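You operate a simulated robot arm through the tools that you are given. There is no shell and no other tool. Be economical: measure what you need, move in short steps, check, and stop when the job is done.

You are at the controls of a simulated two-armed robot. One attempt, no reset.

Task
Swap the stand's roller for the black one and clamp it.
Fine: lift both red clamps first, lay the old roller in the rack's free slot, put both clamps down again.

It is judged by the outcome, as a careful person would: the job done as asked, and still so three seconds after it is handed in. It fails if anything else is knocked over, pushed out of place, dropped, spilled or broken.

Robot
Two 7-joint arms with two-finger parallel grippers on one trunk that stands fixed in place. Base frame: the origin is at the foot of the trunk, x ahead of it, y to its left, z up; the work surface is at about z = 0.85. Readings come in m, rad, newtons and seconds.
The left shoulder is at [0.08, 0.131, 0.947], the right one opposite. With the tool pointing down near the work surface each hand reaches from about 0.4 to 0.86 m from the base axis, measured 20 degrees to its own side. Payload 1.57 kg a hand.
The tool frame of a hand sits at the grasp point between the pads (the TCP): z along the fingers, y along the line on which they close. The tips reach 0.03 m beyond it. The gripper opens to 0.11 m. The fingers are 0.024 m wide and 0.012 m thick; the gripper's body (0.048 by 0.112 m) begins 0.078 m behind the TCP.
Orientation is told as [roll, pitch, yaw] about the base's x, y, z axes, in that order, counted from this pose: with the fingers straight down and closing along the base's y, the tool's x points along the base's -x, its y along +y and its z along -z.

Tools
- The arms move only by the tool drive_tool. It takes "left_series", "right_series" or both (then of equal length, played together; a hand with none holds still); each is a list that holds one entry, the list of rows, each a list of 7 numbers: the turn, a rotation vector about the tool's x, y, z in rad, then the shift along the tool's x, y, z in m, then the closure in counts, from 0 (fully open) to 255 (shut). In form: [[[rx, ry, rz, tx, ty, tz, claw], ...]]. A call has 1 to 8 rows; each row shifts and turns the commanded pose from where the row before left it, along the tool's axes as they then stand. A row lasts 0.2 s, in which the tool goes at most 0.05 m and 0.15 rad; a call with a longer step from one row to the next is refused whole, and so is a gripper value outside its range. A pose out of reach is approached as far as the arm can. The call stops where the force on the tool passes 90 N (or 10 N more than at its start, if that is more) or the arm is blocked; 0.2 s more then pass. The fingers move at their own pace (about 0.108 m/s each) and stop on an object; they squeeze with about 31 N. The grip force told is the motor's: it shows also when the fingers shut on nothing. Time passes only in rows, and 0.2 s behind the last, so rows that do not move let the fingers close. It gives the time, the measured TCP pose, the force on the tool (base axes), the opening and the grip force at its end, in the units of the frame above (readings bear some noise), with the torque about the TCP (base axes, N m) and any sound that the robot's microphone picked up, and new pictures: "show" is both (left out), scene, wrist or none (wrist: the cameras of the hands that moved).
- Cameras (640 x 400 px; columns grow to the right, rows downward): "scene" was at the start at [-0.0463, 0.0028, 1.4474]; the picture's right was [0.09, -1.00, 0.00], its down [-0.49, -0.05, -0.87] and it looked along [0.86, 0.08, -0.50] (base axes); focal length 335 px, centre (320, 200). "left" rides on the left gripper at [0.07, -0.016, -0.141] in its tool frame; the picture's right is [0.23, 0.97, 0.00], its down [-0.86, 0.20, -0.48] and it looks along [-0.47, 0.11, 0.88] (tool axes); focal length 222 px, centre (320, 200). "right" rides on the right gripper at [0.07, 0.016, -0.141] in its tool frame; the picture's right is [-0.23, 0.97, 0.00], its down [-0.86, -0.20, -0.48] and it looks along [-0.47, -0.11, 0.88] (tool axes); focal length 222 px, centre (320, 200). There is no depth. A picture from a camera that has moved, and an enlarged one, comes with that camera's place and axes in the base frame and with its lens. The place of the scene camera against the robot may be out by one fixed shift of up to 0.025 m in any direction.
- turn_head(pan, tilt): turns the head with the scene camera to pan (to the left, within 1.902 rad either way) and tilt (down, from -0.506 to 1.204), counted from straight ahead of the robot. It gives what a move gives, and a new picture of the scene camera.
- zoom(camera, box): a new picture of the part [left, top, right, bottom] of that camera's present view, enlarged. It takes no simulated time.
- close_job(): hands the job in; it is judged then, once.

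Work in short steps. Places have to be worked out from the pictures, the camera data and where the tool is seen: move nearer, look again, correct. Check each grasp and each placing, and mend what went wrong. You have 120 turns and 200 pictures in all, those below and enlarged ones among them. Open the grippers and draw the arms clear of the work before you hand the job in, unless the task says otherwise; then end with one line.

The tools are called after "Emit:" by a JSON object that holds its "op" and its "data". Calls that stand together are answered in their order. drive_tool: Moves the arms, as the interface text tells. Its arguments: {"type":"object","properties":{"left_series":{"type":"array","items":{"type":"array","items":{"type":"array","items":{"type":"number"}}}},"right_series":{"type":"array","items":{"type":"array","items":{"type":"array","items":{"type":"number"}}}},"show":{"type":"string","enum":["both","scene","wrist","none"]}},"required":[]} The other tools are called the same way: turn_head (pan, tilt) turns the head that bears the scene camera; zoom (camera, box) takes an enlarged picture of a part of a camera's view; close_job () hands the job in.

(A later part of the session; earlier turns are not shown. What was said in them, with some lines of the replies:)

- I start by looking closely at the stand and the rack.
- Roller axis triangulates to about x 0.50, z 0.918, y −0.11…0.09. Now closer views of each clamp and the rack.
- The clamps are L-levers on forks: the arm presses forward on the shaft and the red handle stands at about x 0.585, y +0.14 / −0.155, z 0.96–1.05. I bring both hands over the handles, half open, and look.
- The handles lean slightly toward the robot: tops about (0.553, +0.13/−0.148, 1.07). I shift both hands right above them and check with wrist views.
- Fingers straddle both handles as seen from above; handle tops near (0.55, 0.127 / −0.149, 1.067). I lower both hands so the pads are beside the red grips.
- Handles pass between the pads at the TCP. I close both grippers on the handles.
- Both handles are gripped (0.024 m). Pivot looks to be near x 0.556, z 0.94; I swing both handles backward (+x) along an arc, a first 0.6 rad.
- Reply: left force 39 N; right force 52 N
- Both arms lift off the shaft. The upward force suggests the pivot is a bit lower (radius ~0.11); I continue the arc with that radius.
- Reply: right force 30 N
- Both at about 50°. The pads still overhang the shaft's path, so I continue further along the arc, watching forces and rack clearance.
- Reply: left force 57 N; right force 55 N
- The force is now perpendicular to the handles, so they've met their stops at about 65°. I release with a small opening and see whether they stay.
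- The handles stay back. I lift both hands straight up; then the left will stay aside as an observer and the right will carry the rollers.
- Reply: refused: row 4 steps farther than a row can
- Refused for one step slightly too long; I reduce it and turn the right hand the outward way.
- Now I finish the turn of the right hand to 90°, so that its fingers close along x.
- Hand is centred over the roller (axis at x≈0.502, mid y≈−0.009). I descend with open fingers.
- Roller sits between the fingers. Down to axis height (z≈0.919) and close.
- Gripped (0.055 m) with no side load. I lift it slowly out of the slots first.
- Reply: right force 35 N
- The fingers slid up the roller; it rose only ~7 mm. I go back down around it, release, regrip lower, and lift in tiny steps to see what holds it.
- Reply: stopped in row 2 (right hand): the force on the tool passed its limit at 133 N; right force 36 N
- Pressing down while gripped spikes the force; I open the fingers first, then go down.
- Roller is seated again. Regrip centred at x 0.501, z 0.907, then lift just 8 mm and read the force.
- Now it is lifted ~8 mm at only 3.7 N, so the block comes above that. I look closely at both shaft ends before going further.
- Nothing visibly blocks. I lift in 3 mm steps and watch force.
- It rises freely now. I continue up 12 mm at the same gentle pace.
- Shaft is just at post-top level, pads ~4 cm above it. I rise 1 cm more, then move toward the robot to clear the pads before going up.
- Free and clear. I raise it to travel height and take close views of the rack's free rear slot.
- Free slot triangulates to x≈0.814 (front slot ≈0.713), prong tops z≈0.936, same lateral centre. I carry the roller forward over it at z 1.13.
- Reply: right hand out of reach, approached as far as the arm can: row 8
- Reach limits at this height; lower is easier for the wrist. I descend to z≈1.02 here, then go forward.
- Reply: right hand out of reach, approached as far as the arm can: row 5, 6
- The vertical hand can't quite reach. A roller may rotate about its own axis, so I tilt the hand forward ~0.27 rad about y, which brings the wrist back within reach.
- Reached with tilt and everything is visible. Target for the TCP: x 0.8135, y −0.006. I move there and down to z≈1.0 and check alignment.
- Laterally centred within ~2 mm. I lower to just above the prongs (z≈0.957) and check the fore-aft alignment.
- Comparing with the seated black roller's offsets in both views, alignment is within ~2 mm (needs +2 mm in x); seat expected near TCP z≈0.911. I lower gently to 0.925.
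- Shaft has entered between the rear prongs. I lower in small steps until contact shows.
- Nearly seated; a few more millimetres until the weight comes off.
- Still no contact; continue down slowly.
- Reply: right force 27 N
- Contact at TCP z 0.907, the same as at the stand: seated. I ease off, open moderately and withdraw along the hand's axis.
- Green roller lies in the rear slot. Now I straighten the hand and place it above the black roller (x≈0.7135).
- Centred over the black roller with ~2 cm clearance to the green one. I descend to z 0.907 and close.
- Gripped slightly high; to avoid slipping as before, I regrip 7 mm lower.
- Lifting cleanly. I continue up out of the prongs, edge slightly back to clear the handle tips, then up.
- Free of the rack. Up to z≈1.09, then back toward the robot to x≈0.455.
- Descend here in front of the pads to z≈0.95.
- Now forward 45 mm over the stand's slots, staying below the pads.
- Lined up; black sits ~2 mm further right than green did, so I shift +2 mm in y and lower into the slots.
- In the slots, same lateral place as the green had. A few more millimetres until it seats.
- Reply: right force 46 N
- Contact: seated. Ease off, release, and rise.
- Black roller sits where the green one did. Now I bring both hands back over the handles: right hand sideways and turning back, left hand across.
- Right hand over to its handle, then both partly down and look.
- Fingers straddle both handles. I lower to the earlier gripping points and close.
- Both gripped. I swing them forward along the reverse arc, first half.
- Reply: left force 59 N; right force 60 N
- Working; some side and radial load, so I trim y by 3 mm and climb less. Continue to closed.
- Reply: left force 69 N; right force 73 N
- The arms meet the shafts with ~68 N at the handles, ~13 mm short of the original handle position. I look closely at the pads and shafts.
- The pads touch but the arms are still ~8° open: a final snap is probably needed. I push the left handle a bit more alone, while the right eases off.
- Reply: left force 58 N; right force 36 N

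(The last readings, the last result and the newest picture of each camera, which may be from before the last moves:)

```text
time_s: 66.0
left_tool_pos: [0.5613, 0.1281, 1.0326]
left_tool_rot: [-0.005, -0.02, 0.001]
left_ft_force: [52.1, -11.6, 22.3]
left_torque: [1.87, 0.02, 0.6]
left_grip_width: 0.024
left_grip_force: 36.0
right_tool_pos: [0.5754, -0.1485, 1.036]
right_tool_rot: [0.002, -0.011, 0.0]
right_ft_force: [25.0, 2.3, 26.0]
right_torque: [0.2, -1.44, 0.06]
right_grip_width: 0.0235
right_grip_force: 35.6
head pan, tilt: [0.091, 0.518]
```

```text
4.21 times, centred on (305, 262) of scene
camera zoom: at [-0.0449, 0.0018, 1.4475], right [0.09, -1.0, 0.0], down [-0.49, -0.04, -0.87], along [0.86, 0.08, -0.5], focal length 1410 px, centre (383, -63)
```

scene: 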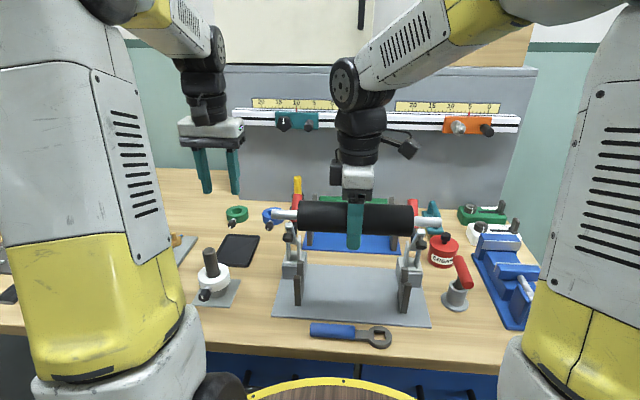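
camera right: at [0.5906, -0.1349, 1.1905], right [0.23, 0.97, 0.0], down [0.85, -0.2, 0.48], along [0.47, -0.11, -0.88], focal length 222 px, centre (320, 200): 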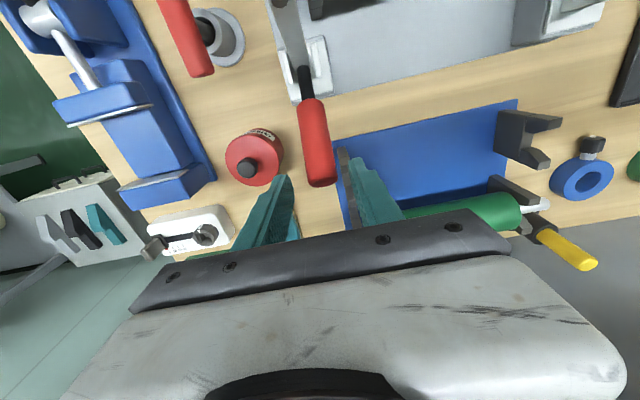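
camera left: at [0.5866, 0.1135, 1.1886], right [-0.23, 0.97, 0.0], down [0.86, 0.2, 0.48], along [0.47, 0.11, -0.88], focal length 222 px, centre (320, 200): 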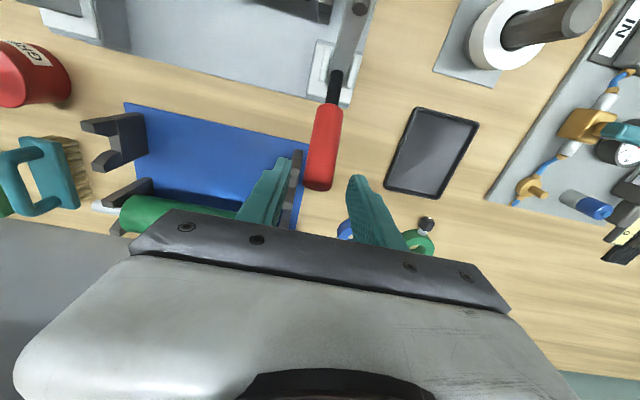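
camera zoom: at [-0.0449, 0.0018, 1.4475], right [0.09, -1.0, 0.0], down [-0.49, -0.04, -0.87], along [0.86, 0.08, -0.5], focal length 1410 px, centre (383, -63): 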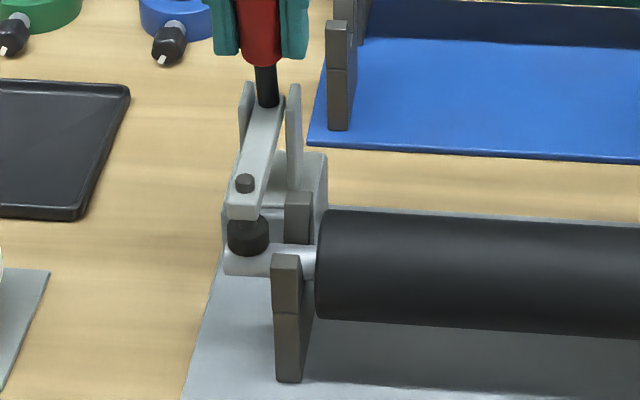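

The left moved in to 0.561 with less force. A little more on the left, then the right similarly.

Emit:
{"op": "drive_tool", "data": {"left_series": [[[0, 0, 0, 0.003, 0, 0, 255], [0, 0, 0, 0.003, 0, 0, 255], [0, 0, 0, 0, 0, 0, 255]]], "show": "none"}}

Emit:
{"op": "drive_tool", "data": {"left_series": [[[0, 0, 0, -0.006, 0, 0, 255], [0, 0, 0, 0, 0, 0, 255], [0, 0, 0, 0, 0, 0, 255], [0, 0, 0, 0, 0, 0, 255], [0, 0, 0, 0, 0, 0, 255]]], "right_series": [[[0, 0, 0, 0, 0, 0, 255], [0, 0, 0, 0.004, 0, 0, 255], [0, 0, 0, 0.004, 0, 0, 255], [0, 0, 0, 0.004, 0, 0, 255], [0, 0, 0, 0, 0, 0, 255]]], "show": "none"}}

Emit:
{"op": "zoom", "data": {"camera": "scene", "box": [250, 190, 450, 330]}}

```text
time_s: 66.8
left_tool_pos: [0.5557, 0.1271, 1.033]
left_tool_rot: [-0.004, -0.024, -0.001]
left_ft_force: [59.8, -22.3, 17.0]
left_torque: [2.22, 0.93, 0.68]
left_grip_width: 0.0239
left_grip_force: 35.9
right_tool_pos: [0.5771, -0.1479, 1.0361]
right_tool_rot: [0.0, -0.012, 0.0]
right_ft_force: [23.7, 11.1, 37.6]
right_torque: [0.4, -0.25, -0.13]
right_grip_width: 0.0234
right_grip_force: 35.9
head pan, tilt: [0.091, 0.518]
```

```text
time_s: 68.0
left_tool_pos: [0.5561, 0.128, 1.0309]
left_tool_rot: [0.0, -0.003, -0.001]
left_ft_force: [1.5, -27.0, 55.7]
left_torque: [1.72, 0.22, 0.34]
left_grip_width: 0.0239
left_grip_force: 36.1
right_tool_pos: [0.5685, -0.1471, 1.0364]
right_tool_rot: [0.002, -0.027, 0.001]
right_ft_force: [67.9, 19.5, -7.6]
right_torque: [-1.18, -0.15, -0.75]
right_grip_width: 0.0238
right_grip_force: 36.3
head pan, tilt: [0.091, 0.518]
```

```text
2.86 times, centred on (350, 260) of scene
camera zoom: at [-0.0442, 0.002, 1.4475], right [0.09, -1.0, 0.0], down [-0.49, -0.04, -0.87], along [0.86, 0.08, -0.5], focal length 957 px, centre (234, 29)
```

zoom: 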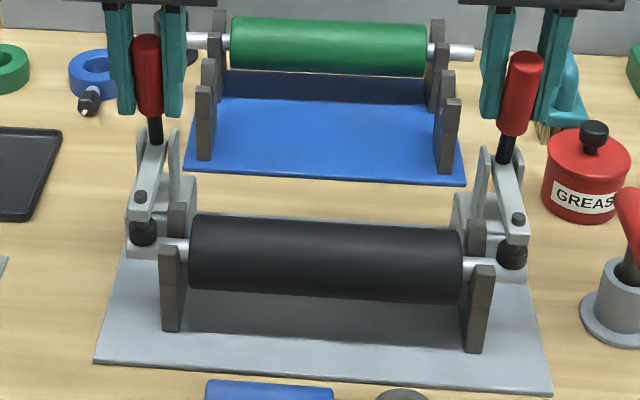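

Left is closed at 0.556 and holds without push. The right needs ~8 mm more.

Emit:
{"op": "drive_tool", "data": {"right_series": [[[0, 0, 0, 0.003, 0, 0, 255], [0, 0, 0, 0.003, 0, 0, 255], [0, 0, 0, 0.003, 0, 0, 255], [0, 0, 0, 0, 0, 0, 255]]], "show": "none"}}

```text
time_s: 69.0
left_tool_pos: [0.5562, 0.1274, 1.031]
left_tool_rot: [0.0, -0.005, -0.003]
left_ft_force: [8.4, -29.3, 47.4]
left_torque: [1.85, 0.35, 0.46]
left_grip_width: 0.0241
left_grip_force: 35.7
right_tool_pos: [0.5581, -0.1471, 1.0367]
right_tool_rot: [0.002, -0.02, 0.002]
right_ft_force: [53.0, 22.8, 5.5]
right_torque: [-1.11, 0.21, -0.44]
right_grip_width: 0.0239
right_grip_force: 36.7
head pan, tilt: [0.091, 0.518]
```

Right reached 0.558, the original place. I relieve the loads on both hands, then open.

Emit:
{"op": "drive_tool", "data": {"right_series": [[[0, 0, 0, -0.005, 0.002, 0, 255], [0, 0, 0, -0.003, 0, 0, 255], [0, 0, 0, 0, 0, 0, 255]]], "left_series": [[[0, 0, 0, 0, -0.002, -0.003, 255], [0, 0, 0, 0, 0, -0.001, 255], [0, 0, 0, 0, 0, 0, 255]]], "show": "none"}}

Emit:
{"op": "zoom", "data": {"camera": "scene", "box": [250, 190, 450, 330]}}

```text
time_s: 69.8
left_tool_pos: [0.5556, 0.1279, 1.0305]
left_tool_rot: [0.001, -0.005, 0.0]
left_ft_force: [48.4, -11.9, -43.6]
left_torque: [0.65, 1.01, 0.19]
left_grip_width: 0.0242
left_grip_force: 34.9
right_tool_pos: [0.5592, -0.1486, 1.0345]
right_tool_rot: [-0.002, -0.001, -0.002]
right_ft_force: [-11.1, 3.0, 54.5]
right_torque: [1.84, 0.07, 0.41]
right_grip_width: 0.0242
right_grip_force: 36.2
head pan, tilt: [0.091, 0.518]
```

```text
2.86 times, centred on (350, 260) of scene
camera zoom: at [-0.0453, 0.0025, 1.4474], right [0.09, -1.0, 0.0], down [-0.49, -0.04, -0.87], along [0.86, 0.08, -0.5], focal length 957 px, centre (234, 29)
```

zoom: 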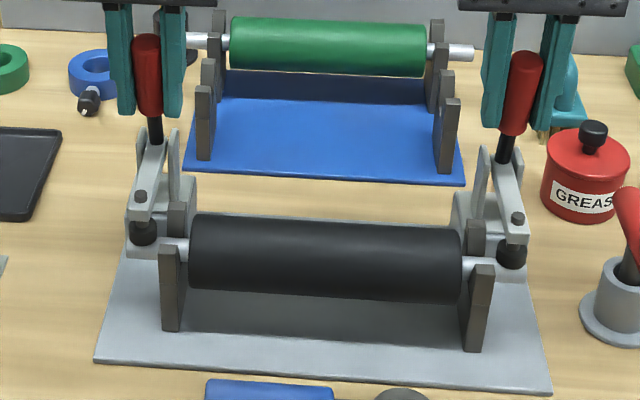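

Bolts and pads match their original image positions. Open the grippers and rise clear.

Emit:
{"op": "drive_tool", "data": {"right_series": [[[0, 0, 0, 0, 0, 0, 200], [0, 0, 0, 0, 0, 0, 120], [0, 0, 0, 0, 0, 0, 100], [0, 0, 0, 0, 0, -0.03, 100], [0, 0, 0, 0, 0, -0.045, 100], [0, 0, 0, 0, 0, -0.045, 100], [0, 0, 0, 0, 0, 0, 100]]], "left_series": [[[0, 0, 0, 0, 0, 0, 200], [0, 0, 0, 0, 0, 0, 120], [0, 0, 0, 0, 0, 0, 100], [0, 0, 0, 0, 0, -0.03, 100], [0, 0, 0, 0, 0, -0.045, 100], [0, 0, 0, 0, 0, -0.045, 100], [0, 0, 0, 0, 0, 0, 100]]], "show": "none"}}

Emit:
{"op": "zoom", "data": {"camera": "scene", "box": [250, 170, 450, 330]}}

```text
time_s: 71.4
left_tool_pos: [0.5511, 0.1243, 1.152]
left_tool_rot: [0.0, 0.001, -0.001]
left_ft_force: [0.0, -0.5, 0.0]
left_torque: [-0.03, -0.02, 0.04]
left_grip_width: 0.0669
left_grip_force: 0.0
right_tool_pos: [0.5572, -0.1453, 1.156]
right_tool_rot: [-0.002, 0.001, 0.0]
right_ft_force: [-1.0, -0.2, -0.3]
right_torque: [-0.03, 0.0, 0.01]
right_grip_width: 0.0667
right_grip_force: 0.1
head pan, tilt: [0.091, 0.518]
```

```text
2.50 times, centred on (350, 250) of scene
camera zoom: at [-0.0463, 0.0027, 1.4474], right [0.09, -1.0, 0.0], down [-0.49, -0.05, -0.87], along [0.86, 0.08, -0.5], focal length 837 px, centre (245, 75)
```

zoom: 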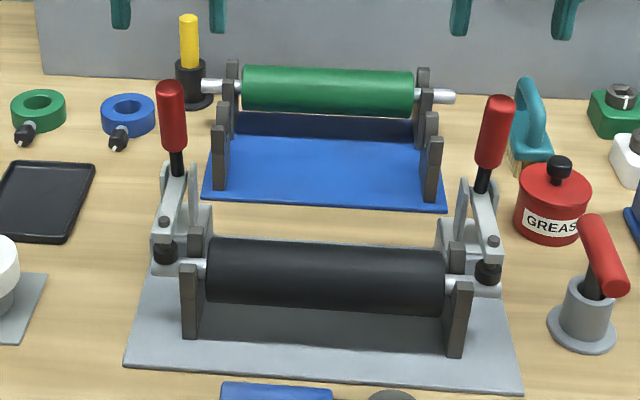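

Everything stands. I compare the right clamp with its original picture using the same frame, and the left as well.

Emit:
{"op": "zoom", "data": {"camera": "scene", "box": [380, 190, 440, 310]}}

Emit:
{"op": "zoom", "data": {"camera": "scene", "box": [275, 190, 325, 270]}}

Emit:
{"op": "zoom", "data": {"camera": "right", "box": [200, 0, 440, 200]}}

```text
3.33 times, centred on (410, 250) of scene
camera zoom: at [-0.0463, 0.0027, 1.4474], right [0.09, -1.0, 0.0], down [-0.49, -0.05, -0.87], along [0.86, 0.08, -0.5], focal length 1116 px, centre (20, 33)
```

zoom: 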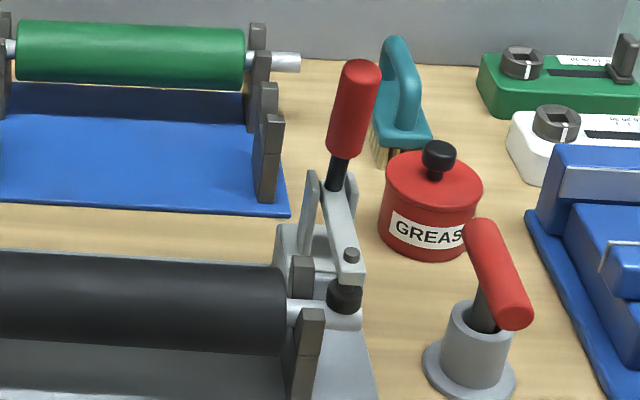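

```text
5.00 times, centred on (300, 230) of scene
camera zoom: at [-0.0463, 0.0027, 1.4474], right [0.09, -1.0, 0.0], down [-0.49, -0.05, -0.87], along [0.86, 0.08, -0.5], focal length 1675 px, centre (420, 50)
```

zoom: 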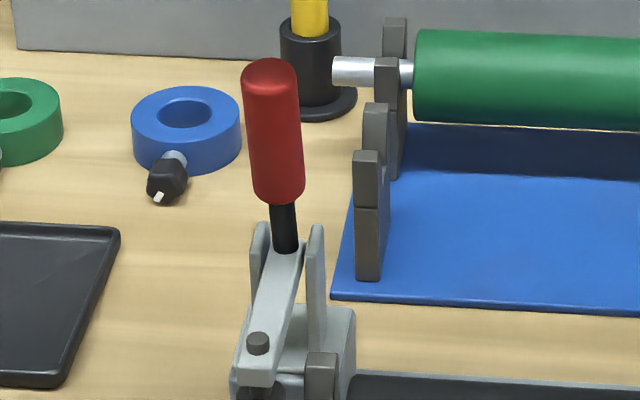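

```text
2.00 times, centred on (320, 100) of right
camera zoom: at [0.4881, -0.129, 1.2978], right [0.23, 0.97, 0.0], down [0.85, -0.2, 0.48], along [0.47, -0.11, -0.88], focal length 444 px, centre (320, 400)
```

zoom: 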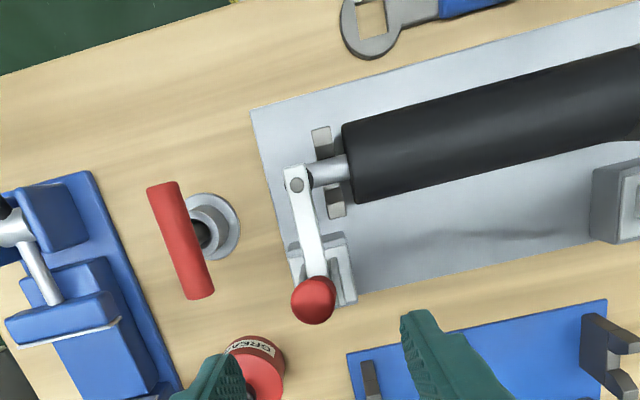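

Both clamps are pixel-identical to their original closed pose, with the black roller underneath. I draw both arms back and open the grippers fully.

Emit:
{"op": "drive_tool", "data": {"right_series": [[[0, 0, 0, 0, 0, -0.04, 60], [0, 0, 0, 0.02, -0.03, -0.02, 0], [0, 0, 0, 0.02, -0.04, 0, 0], [0, 0, 0, 0.02, -0.04, 0, 0], [0, 0, 0, 0, 0, 0, 0]]], "left_series": [[[0, 0, 0, 0, 0, -0.04, 60], [0, 0, 0, 0.02, 0.03, -0.02, 0], [0, 0, 0, 0.02, 0.04, 0, 0], [0, 0, 0, 0.02, 0.04, 0, 0], [0, 0, 0, 0, 0, 0, 0]]], "show": "scene"}}

```text
time_s: 72.6
left_tool_pos: [0.4935, 0.24, 1.2145]
left_tool_rot: [0.0, 0.002, -0.001]
left_ft_force: [-0.2, 0.4, 0.0]
left_torque: [-0.03, 0.03, 0.02]
left_grip_width: 0.1105
left_grip_force: 0.0
right_tool_pos: [0.4978, -0.2569, 1.2118]
right_tool_rot: [-0.001, 0.0, 0.0]
right_ft_force: [-0.5, 0.5, -0.4]
right_torque: [0.0, 0.01, -0.03]
right_grip_width: 0.1101
right_grip_force: 0.1
head pan, tilt: [0.091, 0.518]
```

scene: 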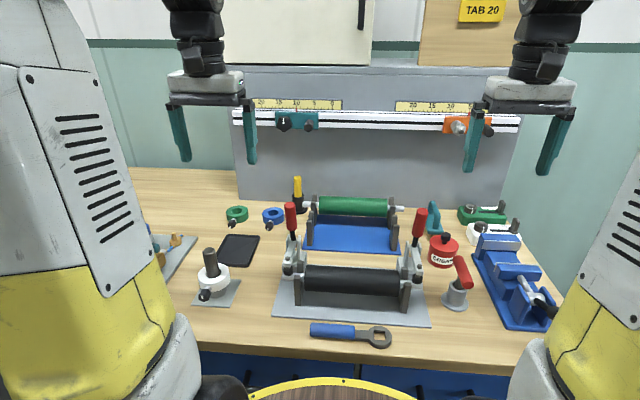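

All in place: the arms are clear, the grippers are open and nothing else has moved. I hand the job in.

Emit:
{"op": "close_job", "data": {}}

```text
The job is handed in.
```

The black roller is in the stand with both red clamps down on it, the green roller lies in the rack's rear slot, and nothing else was moved.
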